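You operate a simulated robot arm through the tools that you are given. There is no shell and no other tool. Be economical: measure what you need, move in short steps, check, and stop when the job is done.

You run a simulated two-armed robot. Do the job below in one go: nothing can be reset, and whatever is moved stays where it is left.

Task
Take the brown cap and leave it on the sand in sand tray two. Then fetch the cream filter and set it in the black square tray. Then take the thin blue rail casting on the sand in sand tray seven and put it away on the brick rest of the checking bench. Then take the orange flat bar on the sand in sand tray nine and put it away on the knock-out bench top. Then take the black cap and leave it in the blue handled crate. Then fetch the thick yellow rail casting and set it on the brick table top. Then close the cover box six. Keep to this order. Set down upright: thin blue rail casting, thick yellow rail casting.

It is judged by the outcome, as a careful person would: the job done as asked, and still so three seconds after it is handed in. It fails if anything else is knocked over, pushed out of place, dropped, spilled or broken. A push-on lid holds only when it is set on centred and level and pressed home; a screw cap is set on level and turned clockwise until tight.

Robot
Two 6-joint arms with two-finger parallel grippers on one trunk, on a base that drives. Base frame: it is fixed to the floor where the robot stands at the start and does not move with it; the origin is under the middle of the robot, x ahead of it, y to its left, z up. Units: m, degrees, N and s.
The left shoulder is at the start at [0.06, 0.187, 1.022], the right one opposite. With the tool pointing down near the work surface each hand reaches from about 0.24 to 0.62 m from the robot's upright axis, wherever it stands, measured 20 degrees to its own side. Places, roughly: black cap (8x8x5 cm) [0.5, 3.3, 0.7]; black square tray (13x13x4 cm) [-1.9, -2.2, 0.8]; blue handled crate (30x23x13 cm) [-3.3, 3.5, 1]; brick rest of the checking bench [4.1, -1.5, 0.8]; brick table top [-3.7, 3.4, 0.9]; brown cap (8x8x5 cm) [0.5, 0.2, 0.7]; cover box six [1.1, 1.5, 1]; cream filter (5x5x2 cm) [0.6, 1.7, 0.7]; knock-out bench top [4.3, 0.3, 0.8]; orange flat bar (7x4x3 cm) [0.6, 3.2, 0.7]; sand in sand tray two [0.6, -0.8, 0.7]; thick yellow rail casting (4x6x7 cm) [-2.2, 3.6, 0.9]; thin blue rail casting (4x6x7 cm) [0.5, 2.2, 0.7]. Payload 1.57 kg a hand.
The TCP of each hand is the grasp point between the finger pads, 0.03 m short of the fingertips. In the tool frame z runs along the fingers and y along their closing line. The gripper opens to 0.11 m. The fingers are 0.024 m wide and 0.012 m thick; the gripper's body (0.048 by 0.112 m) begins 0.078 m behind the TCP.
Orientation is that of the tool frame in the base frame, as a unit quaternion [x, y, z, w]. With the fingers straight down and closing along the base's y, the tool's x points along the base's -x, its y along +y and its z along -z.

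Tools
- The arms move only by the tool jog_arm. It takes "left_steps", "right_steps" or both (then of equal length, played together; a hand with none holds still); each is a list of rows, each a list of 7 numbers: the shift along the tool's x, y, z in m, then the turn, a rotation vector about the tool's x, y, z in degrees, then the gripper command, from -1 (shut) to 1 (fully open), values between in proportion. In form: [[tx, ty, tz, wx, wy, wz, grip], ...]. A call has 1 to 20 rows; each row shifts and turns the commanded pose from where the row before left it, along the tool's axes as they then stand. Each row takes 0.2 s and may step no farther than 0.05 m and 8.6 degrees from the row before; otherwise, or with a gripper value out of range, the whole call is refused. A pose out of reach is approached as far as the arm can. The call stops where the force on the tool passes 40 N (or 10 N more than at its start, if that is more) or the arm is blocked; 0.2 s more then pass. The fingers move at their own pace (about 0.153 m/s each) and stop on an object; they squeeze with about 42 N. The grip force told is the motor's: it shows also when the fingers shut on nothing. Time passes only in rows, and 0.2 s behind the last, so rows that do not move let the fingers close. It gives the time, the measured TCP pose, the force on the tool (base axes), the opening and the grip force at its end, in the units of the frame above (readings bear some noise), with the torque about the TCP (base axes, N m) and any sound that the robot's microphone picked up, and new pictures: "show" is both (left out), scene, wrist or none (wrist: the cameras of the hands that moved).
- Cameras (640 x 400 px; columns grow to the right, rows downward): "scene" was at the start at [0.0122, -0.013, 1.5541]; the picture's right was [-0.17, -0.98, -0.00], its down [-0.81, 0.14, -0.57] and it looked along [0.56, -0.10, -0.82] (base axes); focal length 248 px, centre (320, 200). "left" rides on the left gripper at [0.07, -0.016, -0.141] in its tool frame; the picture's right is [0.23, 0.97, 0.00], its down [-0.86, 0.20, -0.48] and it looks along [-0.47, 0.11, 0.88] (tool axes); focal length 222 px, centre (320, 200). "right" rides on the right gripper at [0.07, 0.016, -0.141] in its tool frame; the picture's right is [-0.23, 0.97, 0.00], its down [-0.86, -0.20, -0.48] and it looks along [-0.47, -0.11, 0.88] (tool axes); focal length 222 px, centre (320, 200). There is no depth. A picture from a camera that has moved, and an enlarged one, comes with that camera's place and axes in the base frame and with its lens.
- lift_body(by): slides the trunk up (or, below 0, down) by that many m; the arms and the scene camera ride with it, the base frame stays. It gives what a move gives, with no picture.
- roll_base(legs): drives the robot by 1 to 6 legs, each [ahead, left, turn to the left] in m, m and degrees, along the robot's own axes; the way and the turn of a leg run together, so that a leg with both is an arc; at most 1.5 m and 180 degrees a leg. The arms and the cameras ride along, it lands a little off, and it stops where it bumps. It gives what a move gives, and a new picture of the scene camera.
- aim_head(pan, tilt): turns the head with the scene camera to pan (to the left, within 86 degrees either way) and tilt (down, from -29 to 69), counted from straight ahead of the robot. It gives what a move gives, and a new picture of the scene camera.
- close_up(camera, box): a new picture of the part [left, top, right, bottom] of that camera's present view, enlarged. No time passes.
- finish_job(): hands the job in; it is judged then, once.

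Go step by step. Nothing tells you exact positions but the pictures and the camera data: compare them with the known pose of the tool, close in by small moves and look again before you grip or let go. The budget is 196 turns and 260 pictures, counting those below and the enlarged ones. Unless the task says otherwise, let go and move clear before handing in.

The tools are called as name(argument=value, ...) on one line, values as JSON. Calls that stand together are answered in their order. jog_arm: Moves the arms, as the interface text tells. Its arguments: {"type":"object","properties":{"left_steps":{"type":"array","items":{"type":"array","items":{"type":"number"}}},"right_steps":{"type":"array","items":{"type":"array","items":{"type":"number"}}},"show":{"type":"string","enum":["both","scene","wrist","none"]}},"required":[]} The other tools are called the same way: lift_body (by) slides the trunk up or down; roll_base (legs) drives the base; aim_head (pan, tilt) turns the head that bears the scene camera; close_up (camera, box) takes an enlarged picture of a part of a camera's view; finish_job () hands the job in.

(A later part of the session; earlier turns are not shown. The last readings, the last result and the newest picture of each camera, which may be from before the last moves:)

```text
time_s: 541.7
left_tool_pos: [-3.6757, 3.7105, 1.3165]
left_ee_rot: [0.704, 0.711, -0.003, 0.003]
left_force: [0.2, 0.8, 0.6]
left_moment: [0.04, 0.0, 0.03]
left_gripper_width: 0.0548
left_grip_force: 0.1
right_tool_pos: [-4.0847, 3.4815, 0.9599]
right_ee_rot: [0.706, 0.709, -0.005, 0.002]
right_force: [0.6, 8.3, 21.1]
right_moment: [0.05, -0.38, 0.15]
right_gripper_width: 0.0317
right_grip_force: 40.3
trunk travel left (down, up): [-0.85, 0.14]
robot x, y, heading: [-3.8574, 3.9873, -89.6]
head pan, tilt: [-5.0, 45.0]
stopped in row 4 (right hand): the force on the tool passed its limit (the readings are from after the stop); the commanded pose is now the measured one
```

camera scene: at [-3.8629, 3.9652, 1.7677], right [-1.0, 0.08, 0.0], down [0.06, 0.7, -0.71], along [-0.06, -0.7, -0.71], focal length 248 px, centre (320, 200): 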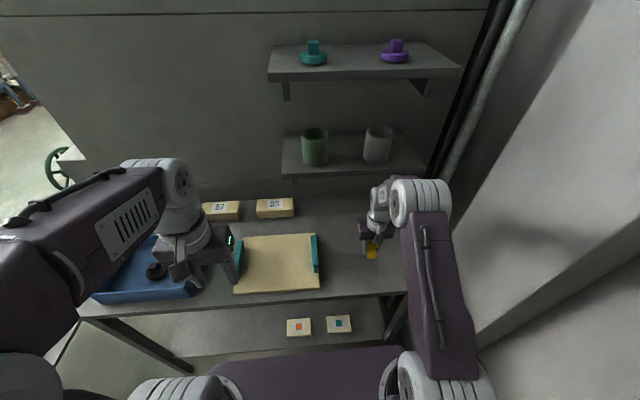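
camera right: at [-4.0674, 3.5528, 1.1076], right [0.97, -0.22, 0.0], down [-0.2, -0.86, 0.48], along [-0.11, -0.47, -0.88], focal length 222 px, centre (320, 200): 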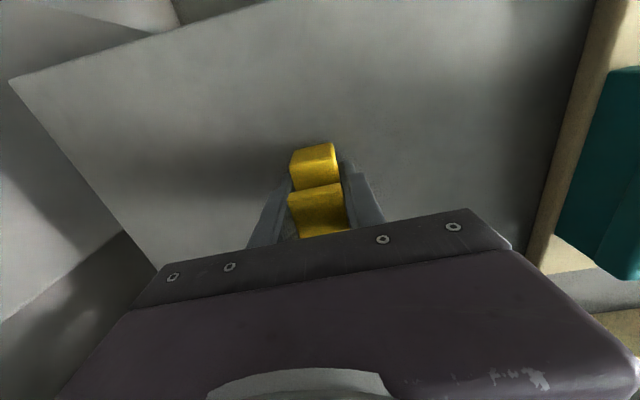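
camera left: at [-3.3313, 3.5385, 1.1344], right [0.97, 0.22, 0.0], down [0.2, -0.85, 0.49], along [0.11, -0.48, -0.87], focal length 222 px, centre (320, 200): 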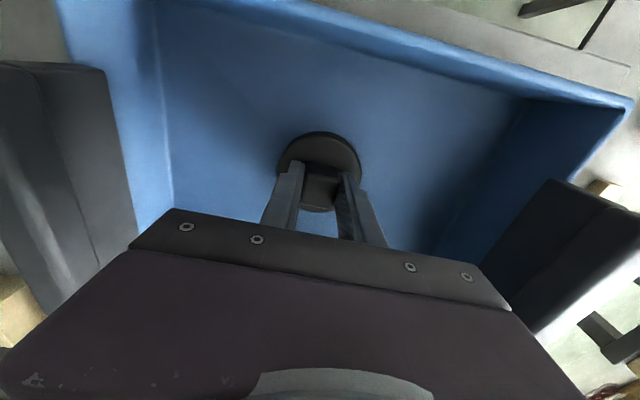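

Contact is at z ≈ 0.960. I'll ease off, release narrowly and lift.

jog_arm(right_steps=[[0, 0, -0.001, 0, 0, 0, -1], [0, 0, 0, 0, 0, 0, -0.1], [0, 0, 0, 0, 0, 0, -0.1], [0, 0, -0.02, 0, 0, 0, -0.1], [0, 0, -0.04, 0, 0, 0, -0.1], [0, 0, -0.045, 0, 0, 0, -0.1], [0, 0, -0.045, 0, 0, 0, -0.1], [0, 0, -0.045, 0, 0, 0, -0.1], [0.045, 0, -0.02, 0, 0, 0, -0.1], [0.045, 0, 0, 0, 0, 0, -0.1], [0.045, 0, 0, 0, 0, 0, -0.1]], show="wrist")

close_up(camera="scene", box=[320, 190, 440, 300])

```text
time_s: 544.1
left_tool_pos: [-3.6762, 3.7089, 1.3174]
left_ee_rot: [0.703, 0.711, -0.004, 0.003]
left_force: [-0.5, 0.8, 0.4]
left_moment: [-0.01, 0.03, -0.01]
left_gripper_width: 0.0552
left_grip_force: 0.1
right_tool_pos: [-4.0828, 3.6184, 1.1727]
right_ee_rot: [0.706, 0.709, -0.003, 0.001]
right_force: [-0.1, 0.4, 0.6]
right_moment: [0.0, -0.03, 0.02]
right_gripper_width: 0.0493
right_grip_force: 0.1
trunk travel left (down, up): [-0.85, 0.14]
robot x, y, heading: [-3.8584, 3.9863, -89.6]
head pan, tilt: [-5.0, 45.0]
camera right: at [-4.0647, 3.6895, 1.3126], right [0.97, -0.22, 0.0], down [-0.2, -0.85, 0.48], along [-0.11, -0.47, -0.88], focal length 222 px, centre (320, 200)
```

right: 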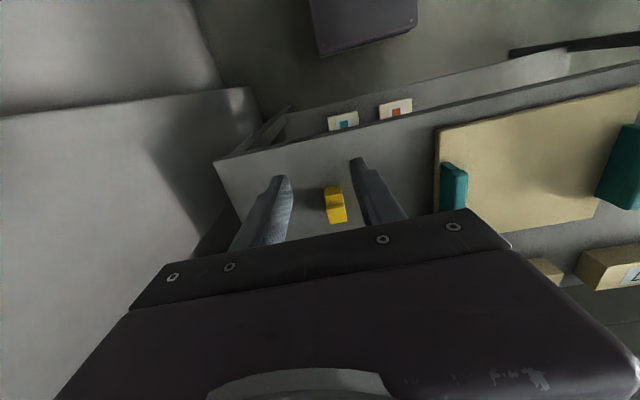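

```text
3.64 times, centred on (380, 245) of scene
camera zoom: at [-3.8629, 3.9667, 1.7677], right [-1.0, 0.08, 0.0], down [0.06, 0.7, -0.71], along [-0.06, -0.71, -0.71], focal length 901 px, centre (102, 36)
```

zoom: 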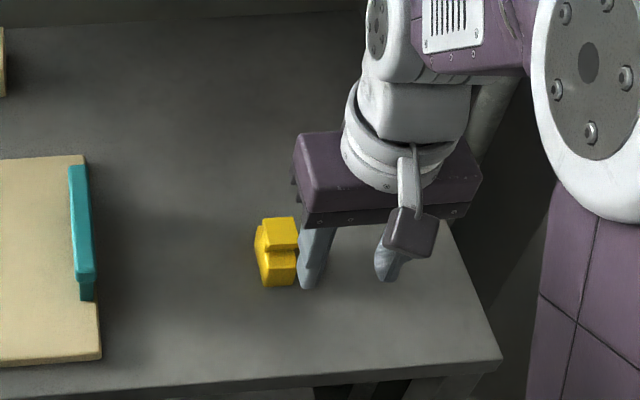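

The yellow casting stands upright on the tabletop. Last comes cover box six, so I'll drive back towards tray six.

roll_base(legs=[[-0.5, 0, 0], [0, 0, 89.5], [1.5, 0, 0], [1.4, 0, 0], [0, -1.5, 0], [0, -1.4, 0]])

lift_body(by=-0.2)

aim_head(pan=0, tilt=25)

```text
time_s: 577.8
left_tool_pos: [-0.7811, 1.7954, 1.3164]
left_ee_rot: [0.029, 1.0, 0.0, 0.004]
left_force: [-0.3, 0.2, 0.6]
left_moment: [0.0, 0.03, 0.02]
left_gripper_width: 0.0546
left_grip_force: 0.1
right_tool_pos: [-0.7195, 1.3847, 1.1722]
right_ee_rot: [0.033, 0.999, -0.002, 0.002]
right_force: [0.5, 0.1, -0.5]
right_moment: [-0.02, 0.03, -0.04]
right_gripper_width: 0.0494
right_grip_force: 0.2
trunk travel left (down, up): [-0.85, 0.14]
robot x, y, heading: [-1.0697, 1.6317, -3.5]
head pan, tilt: [-5.0, 45.0]
camera scene: at [-1.051, 1.6247, 1.7677], right [-0.15, -0.99, 0.0], down [-0.7, 0.11, -0.71], along [0.7, -0.11, -0.71], focal length 248 px, centre (320, 200)
```

scene: 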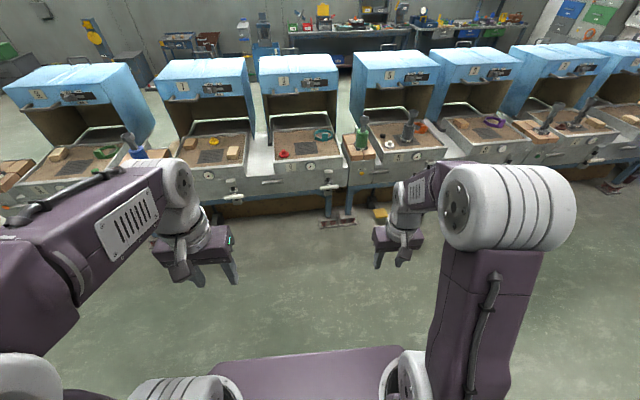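

```text
time_s: 580.0
left_tool_pos: [-0.7822, 1.7934, 1.1161]
left_ee_rot: [0.028, 1.0, 0.0, 0.003]
left_force: [0.3, -0.4, -0.6]
left_moment: [-0.02, 0.01, 0.0]
left_gripper_width: 0.0551
left_grip_force: 0.0
right_tool_pos: [-0.7199, 1.3825, 0.9722]
right_ee_rot: [0.032, 0.999, -0.001, 0.003]
right_force: [-1.5, 0.6, 0.5]
right_moment: [0.0, -0.04, 0.01]
right_gripper_width: 0.0496
right_grip_force: 0.0
trunk travel left (down, up): [-0.65, 0.34]
robot x, y, heading: [-1.0722, 1.6305, -3.7]
head pan, tilt: [-5.0, 45.0]
```

```text
time_s: 580.8
left_tool_pos: [-0.7819, 1.7947, 1.1165]
left_ee_rot: [0.029, 1.0, -0.001, 0.004]
left_force: [0.3, 0.6, 0.2]
left_moment: [0.0, 0.0, 0.0]
left_gripper_width: 0.055
left_grip_force: 0.1
right_tool_pos: [-0.72, 1.3837, 0.9717]
right_ee_rot: [0.033, 0.999, -0.001, 0.002]
right_force: [0.2, -0.3, -0.1]
right_moment: [0.0, 0.01, -0.04]
right_gripper_width: 0.0494
right_grip_force: 0.0
trunk travel left (down, up): [-0.65, 0.34]
robot x, y, heading: [-1.073, 1.6349, -3.3]
head pan, tilt: [0.0, 25.0]
camera scene: at [-1.0395, 1.6302, 1.5982], right [-0.06, -1.0, 0.0], down [-0.42, 0.03, -0.91], along [0.9, -0.06, -0.42], focal length 248 px, centre (320, 200)
```

scene: 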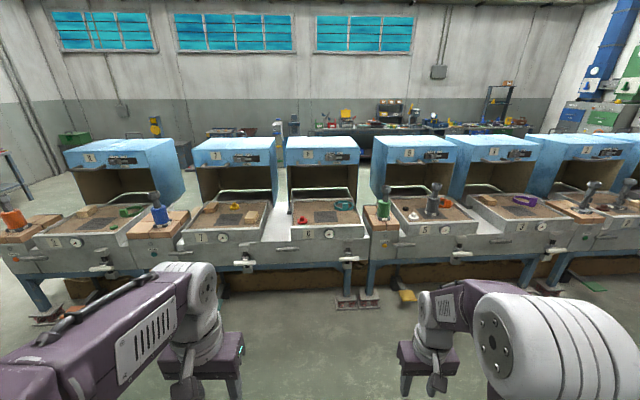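

close_up(camera="scene", box=[265, 120, 395, 270])

close_up(camera="scene", box=[180, 125, 290, 275])

```text
2.67 times, centred on (330, 195) of scene
camera zoom: at [-1.0395, 1.6302, 1.5982], right [-0.06, -1.0, 0.0], down [-0.42, 0.03, -0.91], along [0.9, -0.06, -0.42], focal length 661 px, centre (293, 213)
```

zoom: 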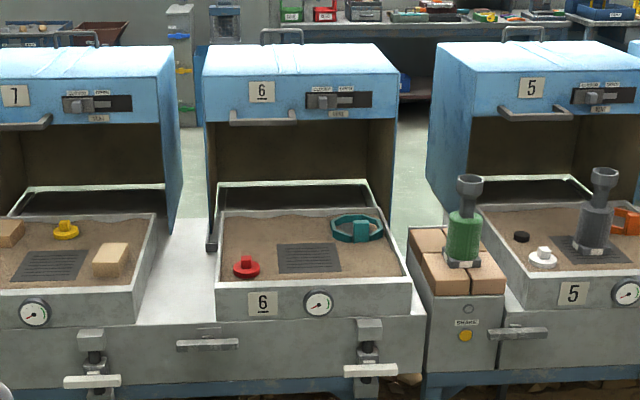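

```text
2.67 times, centred on (235, 200) of scene
camera zoom: at [-1.0395, 1.6302, 1.5982], right [-0.06, -1.0, 0.0], down [-0.42, 0.03, -0.91], along [0.9, -0.06, -0.42], focal length 661 px, centre (547, 200)
```

zoom: 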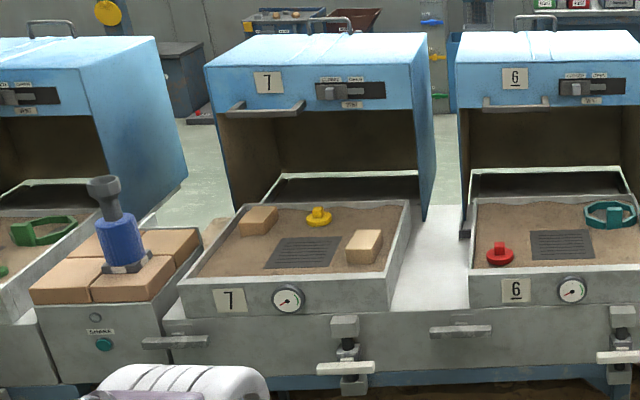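

I need to understand how the cover box closes. I'll drive closer to it and enlarge its front.

roll_base(legs=[[0.6, -0.1, 3.3]])

close_up(camera="scene", box=[220, 60, 420, 185])

close_up(camera="scene", box=[200, 130, 440, 280])

```text
time_s: 584.2
left_tool_pos: [-0.2021, 1.6872, 1.1172]
left_ee_rot: [-0.001, 1.0, 0.0, 0.004]
left_force: [0.5, -1.4, 0.4]
left_moment: [0.02, 0.05, 0.02]
left_gripper_width: 0.0551
left_grip_force: 0.0
right_tool_pos: [-0.1161, 1.2814, 0.9719]
right_ee_rot: [0.004, 1.0, -0.001, 0.003]
right_force: [0.2, 0.5, -0.7]
right_moment: [0.03, -0.02, 0.03]
right_gripper_width: 0.0494
right_grip_force: 0.1
trunk travel left (down, up): [-0.65, 0.34]
robot x, y, heading: [-0.4831, 1.5093, -0.1]
head pan, tilt: [0.0, 25.0]
camera scene: at [-0.449, 1.5092, 1.5983], right [-0.01, -1.0, 0.0], down [-0.42, 0.0, -0.91], along [0.91, 0.0, -0.42], focal length 248 px, centre (320, 200)
```

scene: 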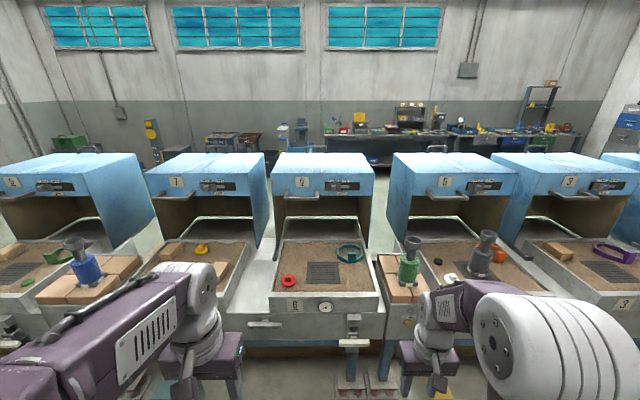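

```text
3.20 times, centred on (320, 122) of scene
camera zoom: at [-0.449, 1.5092, 1.5983], right [-0.01, -1.0, 0.0], down [-0.42, 0.0, -0.91], along [0.91, 0.0, -0.42], focal length 793 px, centre (320, 448)
```

zoom: 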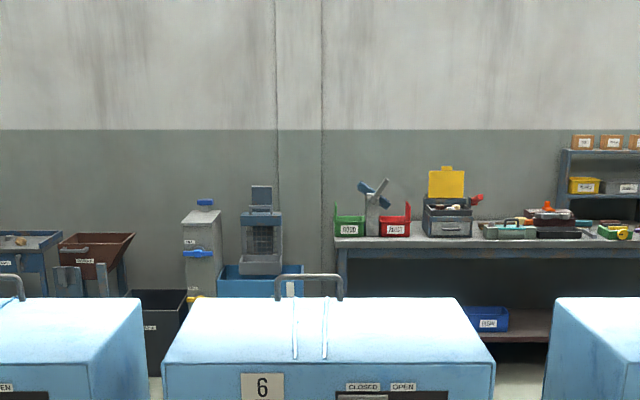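

```text
2.67 times, centred on (320, 205) of scene
camera zoom: at [-0.449, 1.5092, 1.5983], right [-0.01, -1.0, 0.0], down [-0.42, 0.0, -0.91], along [0.91, 0.0, -0.42], focal length 661 px, centre (320, 187)
```

zoom: 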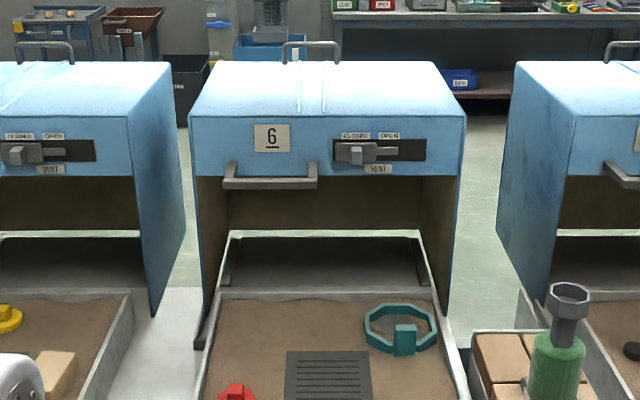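

The vent slider already reads CLOSED; the box itself is what must move. I'll go closer and inspect its lower corners and sides.

roll_base(legs=[[0.4, 0.0, 0]])

aim_head(pan=0, tilt=35)

close_up(camera="scene", box=[180, 100, 340, 260])

close_up(camera="scene", box=[320, 100, 480, 260])

```text
time_s: 586.7
left_tool_pos: [0.1784, 1.6875, 1.1163]
left_ee_rot: [-0.003, 1.0, 0.0, 0.004]
left_force: [0.2, -0.6, 0.3]
left_moment: [-0.02, 0.0, 0.0]
left_gripper_width: 0.0546
left_grip_force: 0.1
right_tool_pos: [0.267, 1.2811, 0.9719]
right_ee_rot: [0.001, 1.0, -0.001, 0.002]
right_force: [0.3, 0.9, 0.3]
right_moment: [0.02, 0.01, -0.02]
right_gripper_width: 0.0495
right_grip_force: 0.1
trunk travel left (down, up): [-0.65, 0.34]
robot x, y, heading: [-0.1015, 1.5073, -0.0]
head pan, tilt: [0.0, 25.0]
camera scene: at [-0.0679, 1.5081, 1.5983], right [0.0, -1.0, 0.0], down [-0.42, 0.0, -0.91], along [0.91, 0.0, -0.42], focal length 248 px, centre (320, 200)
```

scene: 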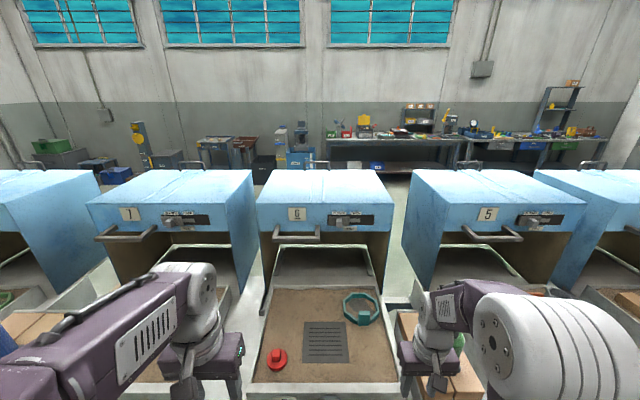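

```text
time_s: 587.4
left_tool_pos: [0.1783, 1.6869, 1.1177]
left_ee_rot: [-0.003, 1.0, 0.0, 0.004]
left_force: [-0.9, 0.3, -0.6]
left_moment: [0.0, 0.02, 0.01]
left_gripper_width: 0.0549
left_grip_force: 0.0
right_tool_pos: [0.2675, 1.2809, 0.9708]
right_ee_rot: [0.001, 1.0, -0.001, 0.003]
right_force: [-0.1, -0.3, -0.7]
right_moment: [-0.01, 0.02, -0.01]
right_gripper_width: 0.0496
right_grip_force: 0.0
trunk travel left (down, up): [-0.65, 0.34]
robot x, y, heading: [-0.1031, 1.5055, -0.3]
head pan, tilt: [0.0, 35.0]
camera scene: at [-0.0711, 1.5081, 1.5825], right [0.0, -1.0, 0.0], down [-0.57, 0.0, -0.82], along [0.82, 0.0, -0.57], focal length 248 px, centre (320, 200)
```

scene: 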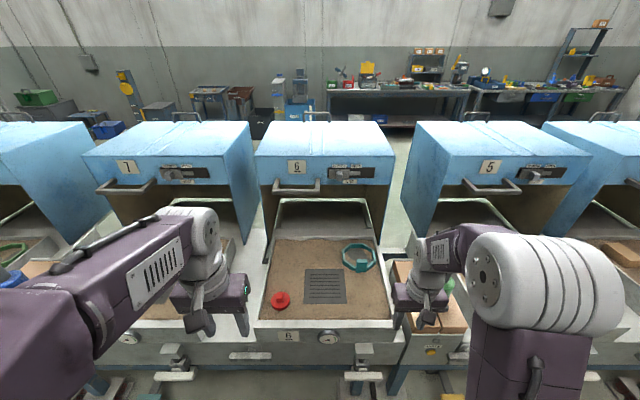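

```text
2.50 times, centred on (260, 180) of scene
camera zoom: at [-0.0711, 1.5081, 1.5825], right [0.0, -1.0, 0.0], down [-0.57, 0.0, -0.82], along [0.82, 0.0, -0.57], focal length 619 px, centre (470, 250)
```

zoom: 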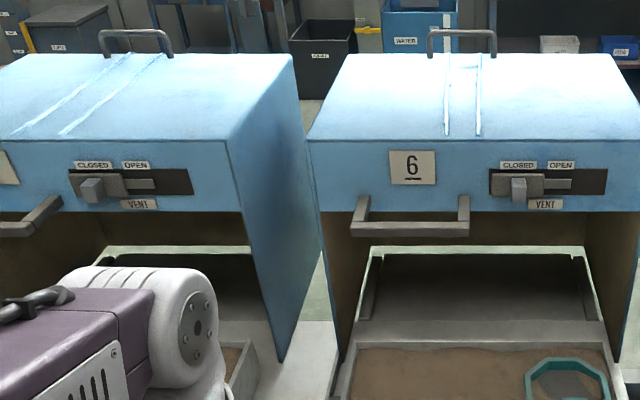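

```text
2.50 times, centred on (400, 180) of scene
camera zoom: at [-0.0711, 1.5081, 1.5825], right [0.0, -1.0, 0.0], down [-0.57, 0.0, -0.82], along [0.82, 0.0, -0.57], focal length 619 px, centre (120, 250)
```

zoom: 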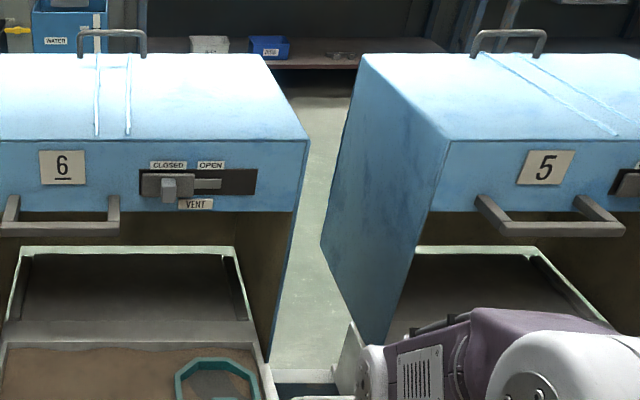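

Triangulating gives the front handle bar at about [0.731, 1.60, 1.062], roughly 9 cm in front of the box face (x = 0.825). The box seems to slide forward over the tray: it matches the tray's width and depth, and its front opening clears the contents. I'll get ready to hook the bar from behind with the left hand pitched forward.

jog_arm(left_steps=[[0, 0, 0, 0, -8, 0, -1], [0, 0, 0, 0, -8, 0, -1], [0, 0, 0, 0, -8, 0, -1], [0, 0, 0, 0, -8, 0, -1], [0, 0, 0, 0, -8, 0, -1], [0, 0, 0, 0, 0, 0, -1]], right_steps=[[0.02, 0, -0.03, 0, 0, 0, 0], [0.02, 0, -0.03, 0, 0, 0, 0], [0.02, 0, -0.03, 0, 0, 0, 0], [0, 0, -0.03, 0, 0, 0, 0], [0, 0, -0.03, 0, 0, 0, 0], [0, 0, 0, 0, 0, 0, 0]], show="none")

lift_body(by=0.12)

roll_base(legs=[[0.13, -0.09, 0]])

close_up(camera="left", box=[0, 0, 640, 400])

```text
time_s: 588.8
left_tool_pos: [0.2763, 1.681, 1.0862]
left_ee_rot: [-0.002, 0.938, 0.001, 0.345]
left_force: [-0.3, -0.1, -0.3]
left_moment: [0.0, 0.01, 0.01]
left_gripper_width: 0.0
left_grip_force: 20.9
left hand out of reach, approached as far as the arm can: row 1, 2, 3, 4, 5
right_tool_pos: [0.2083, 1.2823, 1.1198]
right_ee_rot: [0.002, 1.0, -0.001, 0.002]
right_force: [-0.1, -0.6, 0.6]
right_moment: [-0.01, 0.0, 0.01]
right_gripper_width: 0.0549
right_grip_force: 0.1
trunk travel left (down, up): [-0.65, 0.34]
robot x, y, heading: [-0.0987, 1.5082, -0.4]
head pan, tilt: [0.0, 35.0]
```

```text
time_s: 590.3
left_tool_pos: [0.2775, 1.681, 1.2067]
left_ee_rot: [-0.003, 0.939, 0.001, 0.344]
left_force: [0.5, -0.7, 0.4]
left_moment: [-0.02, -0.05, 0.01]
left_gripper_width: 0.0
left_grip_force: 21.4
right_tool_pos: [0.2084, 1.2818, 1.2399]
right_ee_rot: [0.001, 1.0, -0.001, 0.003]
right_force: [0.1, 0.6, 0.6]
right_moment: [-0.03, 0.02, 0.0]
right_gripper_width: 0.055
right_grip_force: 0.0
trunk travel left (down, up): [-0.77, 0.22]
robot x, y, heading: [-0.0997, 1.5101, -0.3]
head pan, tilt: [0.0, 35.0]
```

```text
time_s: 591.7
left_tool_pos: [0.4042, 1.5863, 1.2076]
left_ee_rot: [-0.001, 0.938, 0.0, 0.346]
left_force: [-1.0, 0.3, -0.1]
left_moment: [-0.02, -0.05, 0.02]
left_gripper_width: 0.0001
left_grip_force: 21.7
right_tool_pos: [0.3342, 1.1883, 1.2418]
right_ee_rot: [0.002, 1.0, -0.002, 0.003]
right_force: [0.7, -0.7, 0.0]
right_moment: [0.0, -0.01, 0.01]
right_gripper_width: 0.0549
right_grip_force: 0.0
trunk travel left (down, up): [-0.77, 0.22]
robot x, y, heading: [0.027, 1.4117, -0.4]
head pan, tilt: [0.0, 35.0]
camera scene: at [0.054, 1.4163, 1.7026], right [0.0, -1.0, 0.0], down [-0.57, 0.0, -0.82], along [0.82, 0.0, -0.57], focal length 248 px, centre (320, 200)
```

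scene: 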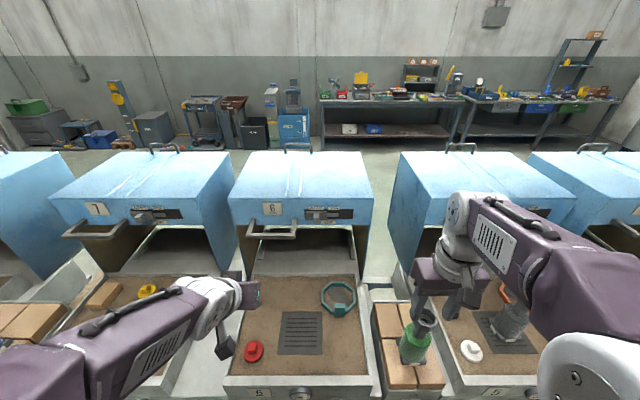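

```text
1.00 times, centred on (320, 200) of left
camera zoom: at [0.2585, 1.5706, 1.2679], right [-0.18, 0.97, -0.15], down [0.34, 0.2, 0.92], along [0.92, 0.11, -0.37], focal length 222 px, centre (320, 200)
```

zoom: 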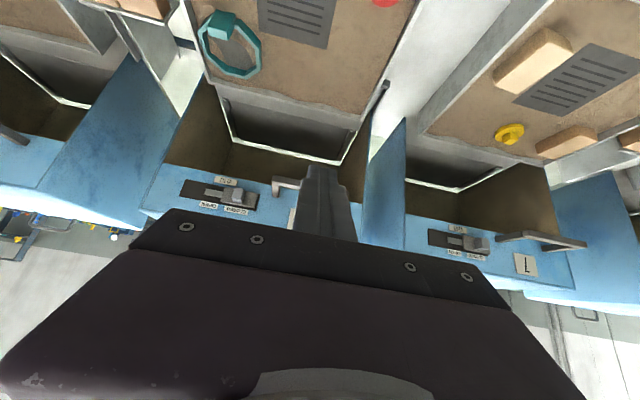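

close_up(camera="scene", box=[220, 140, 390, 260])

close_up(camera="left", box=[150, 80, 410, 240])

```text
3.33 times, centred on (305, 200) of scene
camera zoom: at [0.054, 1.4163, 1.7026], right [0.0, -1.0, 0.0], down [-0.57, 0.0, -0.82], along [0.82, 0.0, -0.57], focal length 826 px, centre (370, 200)
```

zoom: 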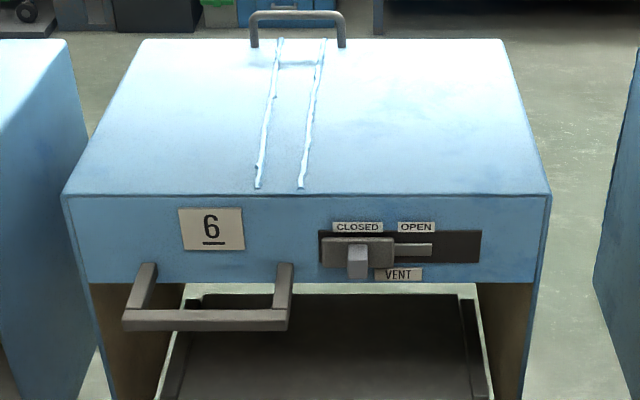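

```text
2.46 times, centred on (280, 160) of left
camera zoom: at [0.2585, 1.5706, 1.2679], right [-0.18, 0.97, -0.15], down [0.34, 0.2, 0.92], along [0.92, 0.11, -0.37], focal length 547 px, centre (418, 298)
```

zoom: 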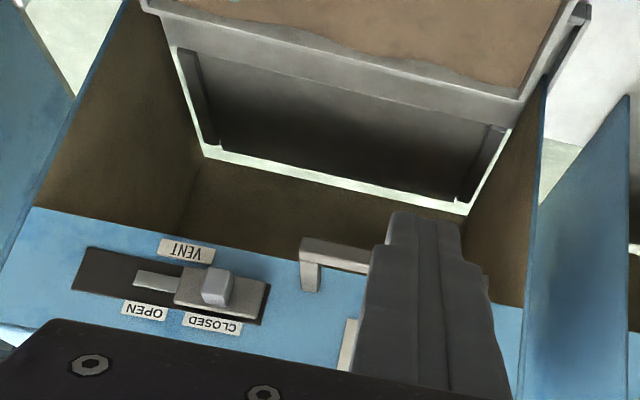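

The bar is at about x = 0.72–0.74, z = 1.05–1.075, y = 1.51–1.69. I'll bring the closed fingers over and past it.

jog_arm(left_steps=[[-0.0313, 0.002, 0.0374, 0, 0, 0, -1], [-0.0313, 0.002, 0.0374, 0, 0, 0, -1], [-0.0313, 0.002, 0.0374, 0, 0, 0, -1], [-0.0313, 0.002, 0.0374, 0, 0, 0, -1], [-0.0313, 0.002, 0.0374, 0, 0, 0, -1], [-0.0313, 0.002, 0.0374, 0, 0, 0, -1], [0, 0, 0, 0, 0, 0, -1]])

```text
time_s: 593.3
left_tool_pos: [0.692, 1.5984, 1.156]
left_ee_rot: [-0.001, 0.939, 0.0, 0.345]
left_force: [0.2, -0.1, 0.8]
left_moment: [0.0, -0.02, 0.0]
left_gripper_width: 0.0
left_grip_force: 21.4
right_tool_pos: [0.3367, 1.1878, 1.2401]
right_ee_rot: [0.002, 1.0, 0.0, 0.002]
right_force: [-0.6, -0.3, -0.9]
right_moment: [-0.02, 0.0, -0.02]
right_gripper_width: 0.055
right_grip_force: 0.1
trunk travel left (down, up): [-0.77, 0.22]
robot x, y, heading: [0.0291, 1.4173, -0.2]
head pan, tilt: [0.0, 35.0]
camera scene: at [0.0561, 1.414, 1.7025], right [0.0, -1.0, 0.0], down [-0.57, 0.0, -0.82], along [0.82, 0.0, -0.57], focal length 248 px, centre (320, 200)
camera left: at [0.547, 1.5811, 1.2178], right [-0.18, 0.97, -0.15], down [0.34, 0.2, 0.92], along [0.92, 0.11, -0.37], focal length 222 px, centre (320, 200)
```

scene: 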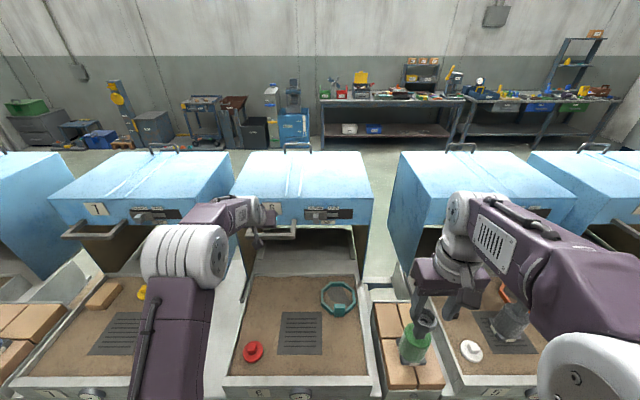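
left: 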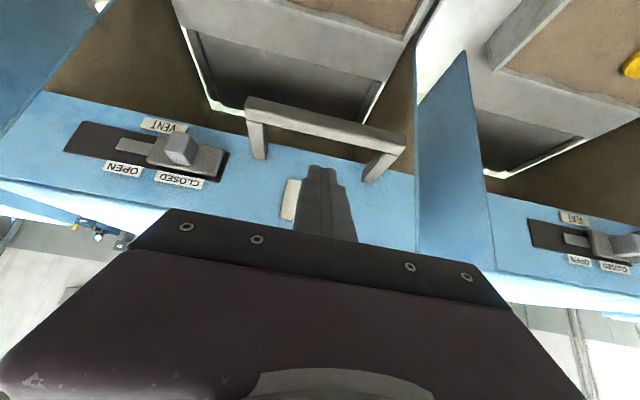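

The fingers sit above the handle opening. I'll move past the bar, then down behind it.

jog_arm(left_steps=[[-0.0315, 0, 0.027, 0, 0, 0, -1], [-0.0315, 0, 0.027, 0, 0, 0, -1], [0, 0, 0, 0, 0, 0, -1], [0.0229, 0, 0.0269, 0, 0, 0, -1], [0.0229, 0, 0.0269, 0, 0, 0, -1], [0.0229, 0, 0.0269, 0, 0, 0, -1], [0, 0, 0, 0, 0, 0, -1]])

```text
time_s: 594.9
left_tool_pos: [0.7779, 1.595, 1.051]
left_ee_rot: [-0.001, 0.938, 0.001, 0.347]
left_force: [4.9, 0.8, 19.7]
left_moment: [0.13, 0.15, -0.06]
left_gripper_width: 0.0003
left_grip_force: 21.5
right_tool_pos: [0.3326, 1.1858, 1.2415]
right_ee_rot: [0.003, 1.0, 0.0, 0.004]
right_force: [0.8, 0.2, 0.1]
right_moment: [-0.01, -0.01, 0.01]
right_gripper_width: 0.0551
right_grip_force: 0.2
trunk travel left (down, up): [-0.77, 0.22]
robot x, y, heading: [0.0289, 1.4155, -0.0]
head pan, tilt: [0.0, 35.0]
camera scene: at [0.0541, 1.4132, 1.7028], right [0.0, -1.0, 0.0], down [-0.57, 0.0, -0.82], along [0.82, 0.0, -0.57], focal length 248 px, centre (320, 200)
camera left: at [0.6314, 1.5785, 1.1114], right [-0.17, 0.97, -0.15], down [0.34, 0.2, 0.92], along [0.93, 0.11, -0.36], focal length 222 px, centre (320, 200)
```

scene: 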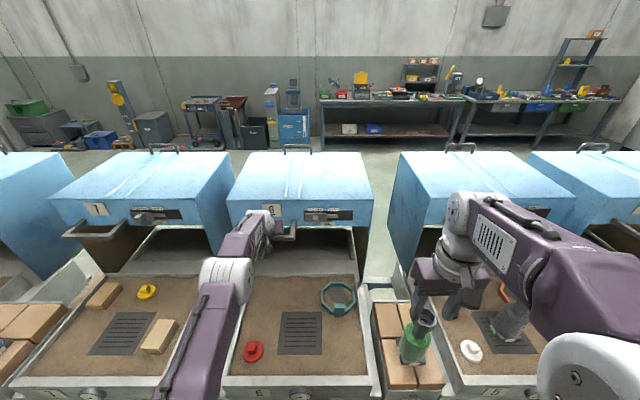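
left: 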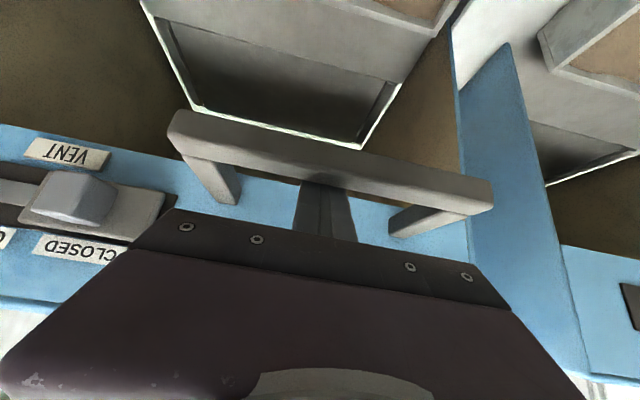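

The fingers are behind the bar, touching it lightly. I'll ease up a little and pull gently towards me to see how it moves.

jog_arm(left_steps=[[-0.0032, 0, -0.0038, 0, 0, 0, -1], [0.0076, 0, -0.0065, 0, 0, 0, -1], [0.0076, 0, -0.0065, 0, 0, 0, -1], [0.0076, 0, -0.0065, 0, 0, 0, -1], [0.0076, 0, -0.0065, 0, 0, 0, -1], [0.0076, 0, -0.0065, 0, 0, 0, -1], [0, 0, 0, 0, 0, 0, -1]])

```text
time_s: 596.5
left_tool_pos: [0.728, 1.5997, 1.0532]
left_ee_rot: [-0.002, 0.939, 0.001, 0.343]
left_force: [-0.3, 0.2, 0.4]
left_moment: [-0.02, 0.02, 0.01]
left_gripper_width: 0.0001
left_grip_force: 21.5
right_tool_pos: [0.3373, 1.1878, 1.2408]
right_ee_rot: [0.002, 1.0, -0.001, 0.003]
right_force: [0.7, 0.7, -0.6]
right_moment: [0.01, -0.03, 0.03]
right_gripper_width: 0.0547
right_grip_force: 0.1
trunk travel left (down, up): [-0.77, 0.22]
robot x, y, heading: [0.0262, 1.4165, -0.1]
head pan, tilt: [0.0, 35.0]
camera scene: at [0.0572, 1.4144, 1.7024], right [0.0, -1.0, 0.0], down [-0.57, 0.0, -0.82], along [0.82, 0.0, -0.57], focal length 248 px, centre (320, 200)
camera left: at [0.5824, 1.5823, 1.1149], right [-0.18, 0.97, -0.15], down [0.35, 0.2, 0.92], along [0.92, 0.11, -0.37], focal length 222 px, centre (320, 200)
```

scene: 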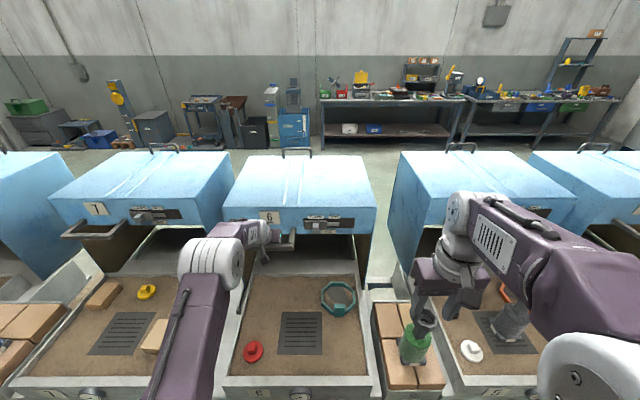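
left: 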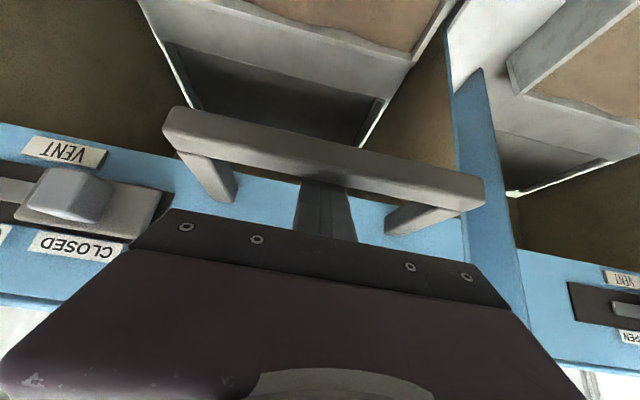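

The box slides forward easily. I'll keep pulling in line.

jog_arm(left_steps=[[0.0152, 0, -0.013, 0, 0, 0, -1], [0.0152, 0, -0.013, 0, 0, 0, -1], [0.0152, 0, -0.013, 0, 0, 0, -1], [0.0152, 0, -0.013, 0, 0, 0, -1], [0.0152, 0, -0.013, 0, 0, 0, -1], [0, 0, 0, 0, 0, 0, -1]])

```text
time_s: 597.9
left_tool_pos: [0.6278, 1.6007, 1.0538]
left_ee_rot: [-0.002, 0.939, 0.002, 0.343]
left_force: [0.4, -0.6, 0.7]
left_moment: [0.01, 0.02, -0.03]
left_gripper_width: 0.0001
left_grip_force: 21.2
right_tool_pos: [0.3365, 1.1865, 1.2401]
right_ee_rot: [0.003, 1.0, -0.002, 0.003]
right_force: [-1.0, 0.5, -0.2]
right_moment: [0.04, 0.04, 0.0]
right_gripper_width: 0.0551
right_grip_force: 0.1
trunk travel left (down, up): [-0.77, 0.22]
robot x, y, heading: [0.0266, 1.4118, -0.3]
head pan, tilt: [0.0, 35.0]
camera scene: at [0.0573, 1.4143, 1.7024], right [0.0, -1.0, 0.0], down [-0.57, 0.0, -0.82], along [0.82, 0.0, -0.57], focal length 248 px, centre (320, 200)
camera left: at [0.4829, 1.5822, 1.116], right [-0.18, 0.97, -0.15], down [0.35, 0.2, 0.92], along [0.92, 0.11, -0.37], focal length 222 px, centre (320, 200)
```

scene: 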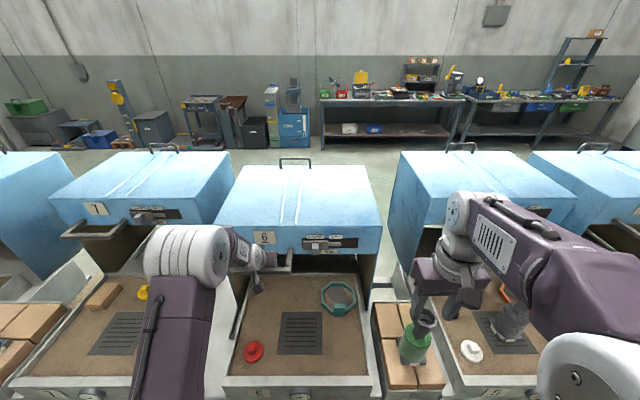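
left: 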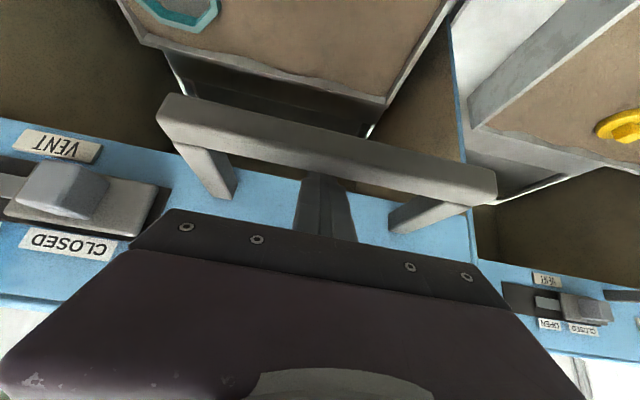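

It slides straight. I'll use the base to pull some more, then finish with the arm so I can feel the end stop.

roll_base(legs=[[-0.18, 0, 0]])

```text
time_s: 598.9
left_tool_pos: [0.6017, 1.5985, 1.0612]
left_ee_rot: [0.0, 0.934, 0.0, 0.356]
left_force: [1.1, -0.4, -0.2]
left_moment: [0.02, 0.01, 0.01]
left_gripper_width: 0.0001
left_grip_force: 21.1
right_tool_pos: [0.3021, 1.1873, 1.2392]
right_ee_rot: [0.003, 1.0, -0.002, -0.001]
right_force: [-0.1, -0.5, -0.8]
right_moment: [0.01, 0.04, 0.01]
right_gripper_width: 0.0549
right_grip_force: 0.0
trunk travel left (down, up): [-0.77, 0.22]
robot x, y, heading: [-0.0113, 1.414, -0.2]
head pan, tilt: [0.0, 35.0]
stopped in leg 1: the force on the tool passed its limit (the readings are from after the stop); the commanded pose is now the measured one
camera scene: at [0.0245, 1.4141, 1.7023], right [-0.01, -1.0, 0.0], down [-0.58, 0.0, -0.82], along [0.82, 0.0, -0.58], focal length 248 px, centre (320, 200)
```

scene: 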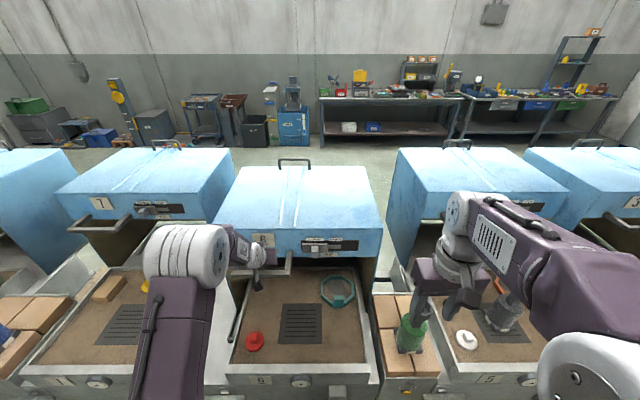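

The base jerks too much, so I'll pull with the arm in small rows.

jog_arm(left_steps=[[0.0115, 0, -0.0098, 0, 0, 0, -1], [0.0115, 0, -0.0098, 0, 0, 0, -1], [0.0115, 0, -0.0098, 0, 0, 0, -1], [0.0115, 0, -0.0098, 0, 0, 0, -1], [0.0115, 0, -0.0098, 0, 0, 0, -1], [0.0115, 0, -0.0098, 0, 0, 0, -1], [0.0115, 0, -0.0098, 0, 0, 0, -1], [0.0115, 0, -0.0098, 0, 0, 0, -1], [0.0115, 0, -0.0098, 0, 0, 0, -1], [0, 0, 0, 0, 0, 0, -1]])

```text
time_s: 601.0
left_tool_pos: [0.4599, 1.6022, 1.0601]
left_ee_rot: [0.0, 0.935, 0.0, 0.356]
left_force: [-0.1, 0.4, 0.7]
left_moment: [0.01, -0.01, 0.01]
left_gripper_width: 0.0
left_grip_force: 21.4
right_tool_pos: [0.2959, 1.1869, 1.2405]
right_ee_rot: [0.003, 1.0, -0.003, 0.003]
right_force: [1.7, 1.0, -0.7]
right_moment: [-0.05, -0.03, -0.01]
right_gripper_width: 0.0552
right_grip_force: 0.1
trunk travel left (down, up): [-0.77, 0.22]
robot x, y, heading: [-0.011, 1.4161, -0.1]
head pan, tilt: [0.0, 35.0]
camera scene: at [0.0174, 1.4151, 1.7023], right [-0.01, -1.0, 0.0], down [-0.57, 0.0, -0.82], along [0.82, 0.0, -0.57], focal length 248 px, centre (320, 200)
camera left: at [0.3128, 1.5842, 1.1178], right [-0.17, 0.97, -0.15], down [0.32, 0.2, 0.93], along [0.93, 0.11, -0.35], focal length 222 px, centre (320, 200)
```

scene: 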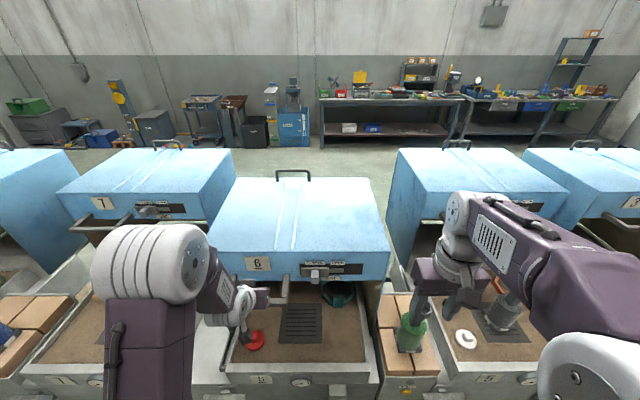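
left: 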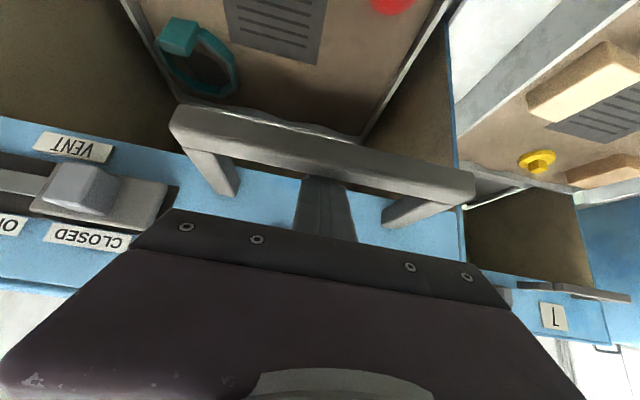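

jog_arm(left_steps=[[0.0115, 0, -0.0098, 0, 0, 0, -1], [0.0115, 0, -0.0098, 0, 0, 0, -1], [0.0115, 0, -0.0098, 0, 0, 0, -1], [0.0115, 0, -0.0098, 0, 0, 0, -1], [0, 0, 0, 0, 0, 0, -1]], show="none")

jog_arm(left_steps=[[0.0115, 0, -0.0098, 0, 0, 0, -1], [0.0115, 0, -0.0098, 0, 0, 0, -1], [0.0115, 0, -0.0098, 0, 0, 0, -1], [0, 0, 0, 0, 0, 0, -1]], show="scene")

```text
time_s: 602.2
left_tool_pos: [0.4304, 1.5986, 1.0589]
left_ee_rot: [0.001, 0.934, 0.0, 0.356]
left_force: [0.1, -0.1, 0.4]
left_moment: [-0.01, 0.03, 0.0]
left_gripper_width: 0.0
left_grip_force: 21.1
left hand out of reach, approached as far as the arm can: row 3, 4
right_tool_pos: [0.2961, 1.187, 1.2402]
right_ee_rot: [0.004, 1.0, -0.001, 0.003]
right_force: [-0.7, -1.1, -0.4]
right_moment: [-0.01, -0.03, 0.01]
right_gripper_width: 0.0551
right_grip_force: 0.0
trunk travel left (down, up): [-0.77, 0.22]
robot x, y, heading: [-0.0117, 1.4175, -0.2]
head pan, tilt: [0.0, 35.0]
```

```text
time_s: 603.2
left_tool_pos: [0.4305, 1.5993, 1.0612]
left_ee_rot: [0.0, 0.934, 0.001, 0.357]
left_force: [-0.8, -0.4, 0.7]
left_moment: [0.01, 0.0, 0.02]
left_gripper_width: 0.0
left_grip_force: 21.7
left hand out of reach, approached as far as the arm can: row 1, 2, 3
right_tool_pos: [0.2962, 1.1873, 1.2399]
right_ee_rot: [0.003, 1.0, -0.002, 0.003]
right_force: [0.7, 0.0, 0.0]
right_moment: [0.0, 0.0, -0.02]
right_gripper_width: 0.0551
right_grip_force: 0.0
trunk travel left (down, up): [-0.77, 0.22]
robot x, y, heading: [-0.0139, 1.412, -0.1]
head pan, tilt: [0.0, 35.0]
camera scene: at [0.0177, 1.4142, 1.7025], right [-0.01, -1.0, 0.0], down [-0.57, 0.0, -0.82], along [0.82, 0.0, -0.57], focal length 248 px, centre (320, 200)
```

scene: 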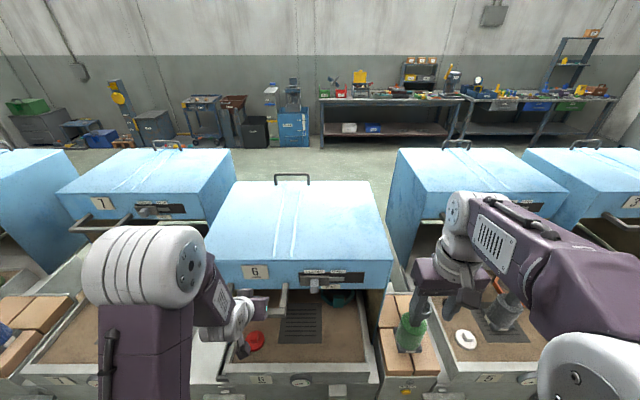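

The arm is at its near limit. I'll back the base in small legs.

roll_base(legs=[[-0.03, 0, 0], [-0.03, 0, 0], [-0.03, 0, 0]])

```text
time_s: 605.1
left_tool_pos: [0.3521, 1.5998, 1.0661]
left_ee_rot: [0.001, 0.929, 0.001, 0.371]
left_force: [4.2, -0.2, 1.3]
left_moment: [-0.03, -0.17, -0.02]
left_gripper_width: 0.0
left_grip_force: 21.3
right_tool_pos: [0.2083, 1.1861, 1.2393]
right_ee_rot: [0.004, 1.0, -0.002, 0.002]
right_force: [-0.2, -1.1, -0.8]
right_moment: [0.0, -0.02, -0.03]
right_gripper_width: 0.0547
right_grip_force: 0.0
trunk travel left (down, up): [-0.77, 0.22]
robot x, y, heading: [-0.099, 1.4123, -0.4]
head pan, tilt: [0.0, 35.0]
stopped in leg 3: the force on the tool passed its limit (the readings are from after the stop); the commanded pose is now the measured one
camera scene: at [-0.0704, 1.4147, 1.7022], right [-0.01, -1.0, 0.0], down [-0.57, 0.0, -0.82], along [0.82, -0.01, -0.57], focal length 248 px, centre (320, 200)
```

scene: 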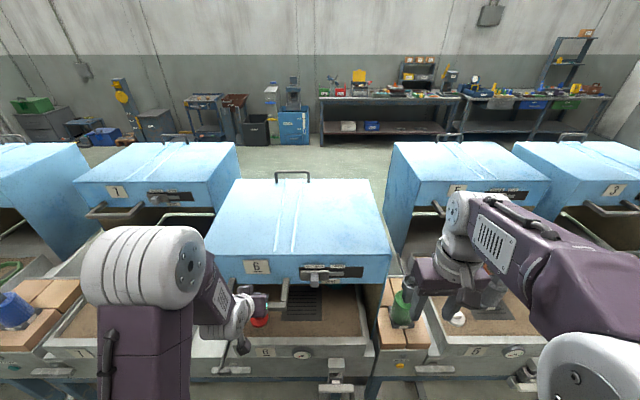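

close_up(camera="scene", box=[190, 160, 450, 400])

```text
1.67 times, centred on (320, 280) of scene
camera zoom: at [-0.0704, 1.4147, 1.7022], right [-0.01, -1.0, 0.0], down [-0.57, 0.0, -0.82], along [0.82, -0.01, -0.57], focal length 413 px, centre (320, 67)
```

zoom: 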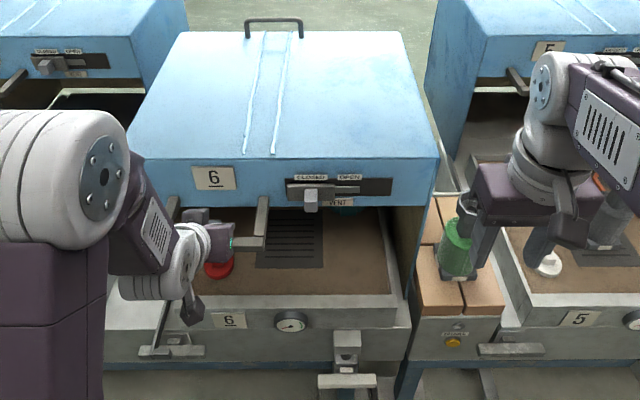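

The box front is at x ≈ 0.42, nearly over the tray's front edge (0.39). It may be at its stop. I'll turn the hand upright in place to regain arm travel, then pull to feel the stop.

jog_arm(left_steps=[[-0.0105, 0, 0.0099, 0, 0, 0, -1], [0, 0, 0, 0, 8.5, 0, -1], [0, 0, 0, 0, 8.5, 0, -1], [0, 0, 0, 0, 8.5, 0, -1], [0, 0, 0, 0, 8.5, 0, -1], [0, 0, 0, 0, 8.5, 0, -1], [0, 0, 0, 0, 0, 0, -1]], show="wrist")

```text
time_s: 606.7
left_tool_pos: [0.3643, 1.6002, 1.0664]
left_ee_rot: [0.0, 1.0, 0.001, 0.008]
left_force: [-0.9, 0.3, -0.1]
left_moment: [-0.01, -0.02, 0.01]
left_gripper_width: 0.0
left_grip_force: 21.5
right_tool_pos: [0.2073, 1.1859, 1.2394]
right_ee_rot: [0.004, 1.0, -0.002, 0.003]
right_force: [0.8, -0.2, -0.4]
right_moment: [-0.02, 0.0, -0.03]
right_gripper_width: 0.0549
right_grip_force: 0.0
trunk travel left (down, up): [-0.77, 0.22]
robot x, y, heading: [-0.101, 1.4172, -0.5]
head pan, tilt: [0.0, 35.0]
camera left: at [0.2925, 1.5833, 1.2054], right [-0.23, 0.97, 0.0], down [0.85, 0.2, 0.49], along [0.48, 0.11, -0.87], focal length 222 px, centre (320, 200)
```

left: 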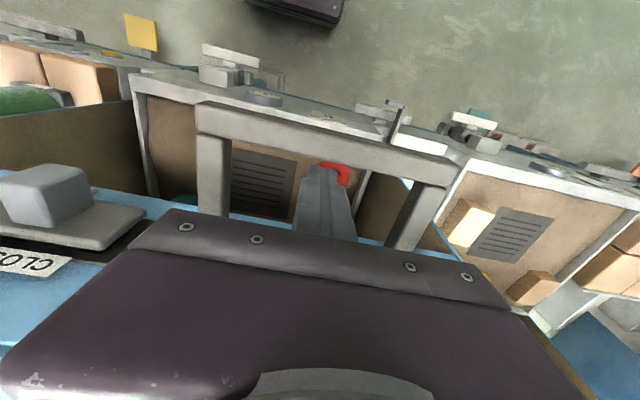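

Now a slow pull to feel for the stop.

jog_arm(left_steps=[[0.01, 0, 0, 0, 0, 0, -1], [0.01, 0, 0, 0, 0, 0, -1], [0.008, 0, 0, 0, 0, 0, -1], [0.008, 0, 0, 0, 0, 0, -1], [0.008, 0, 0, 0, 0, 0, -1], [0.008, 0, 0, 0, 0, 0, -1], [0, 0, 0, 0, 0, 0, -1]], show="both")

```text
time_s: 607.4
left_tool_pos: [0.3576, 1.6003, 1.0701]
left_ee_rot: [0.001, 1.0, 0.0, 0.026]
left_force: [24.3, -0.5, -6.4]
left_moment: [0.0, -0.5, 0.05]
left_gripper_width: 0.0
left_grip_force: 21.5
right_tool_pos: [0.2107, 1.1863, 1.2385]
right_ee_rot: [0.005, 1.0, -0.001, 0.001]
right_force: [-1.3, 0.4, -0.1]
right_moment: [-0.01, -0.05, -0.01]
right_gripper_width: 0.0553
right_grip_force: 0.0
trunk travel left (down, up): [-0.77, 0.22]
robot x, y, heading: [-0.1, 1.4152, -0.8]
head pan, tilt: [0.0, 35.0]
stopped in row 3 (left hand): the force on the tool passed its limit (the readings are from after the stop); the commanded pose is now the measured one
camera scene: at [-0.0667, 1.4151, 1.702], right [-0.01, -1.0, 0.0], down [-0.58, 0.0, -0.82], along [0.82, -0.01, -0.58], focal length 248 px, centre (320, 200)
camera left: at [0.2792, 1.5831, 1.2055], right [-0.23, 0.97, -0.01], down [0.83, 0.2, 0.52], along [0.51, 0.11, -0.85], focal length 222 px, centre (320, 200)
```

scene: 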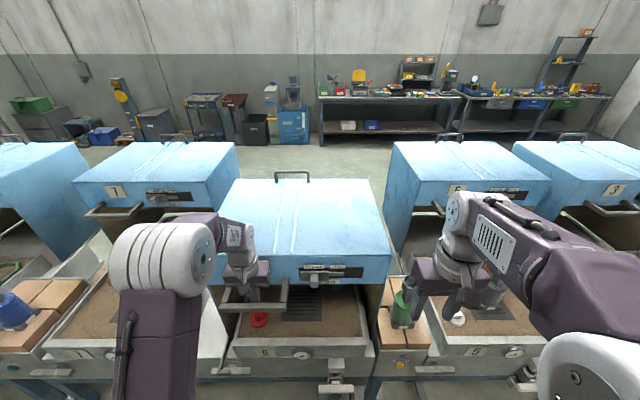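
left: 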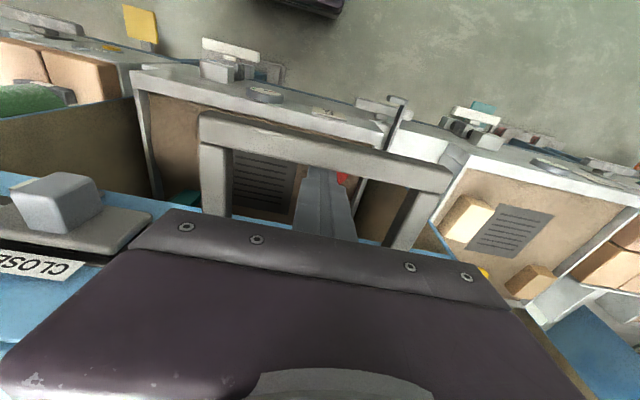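

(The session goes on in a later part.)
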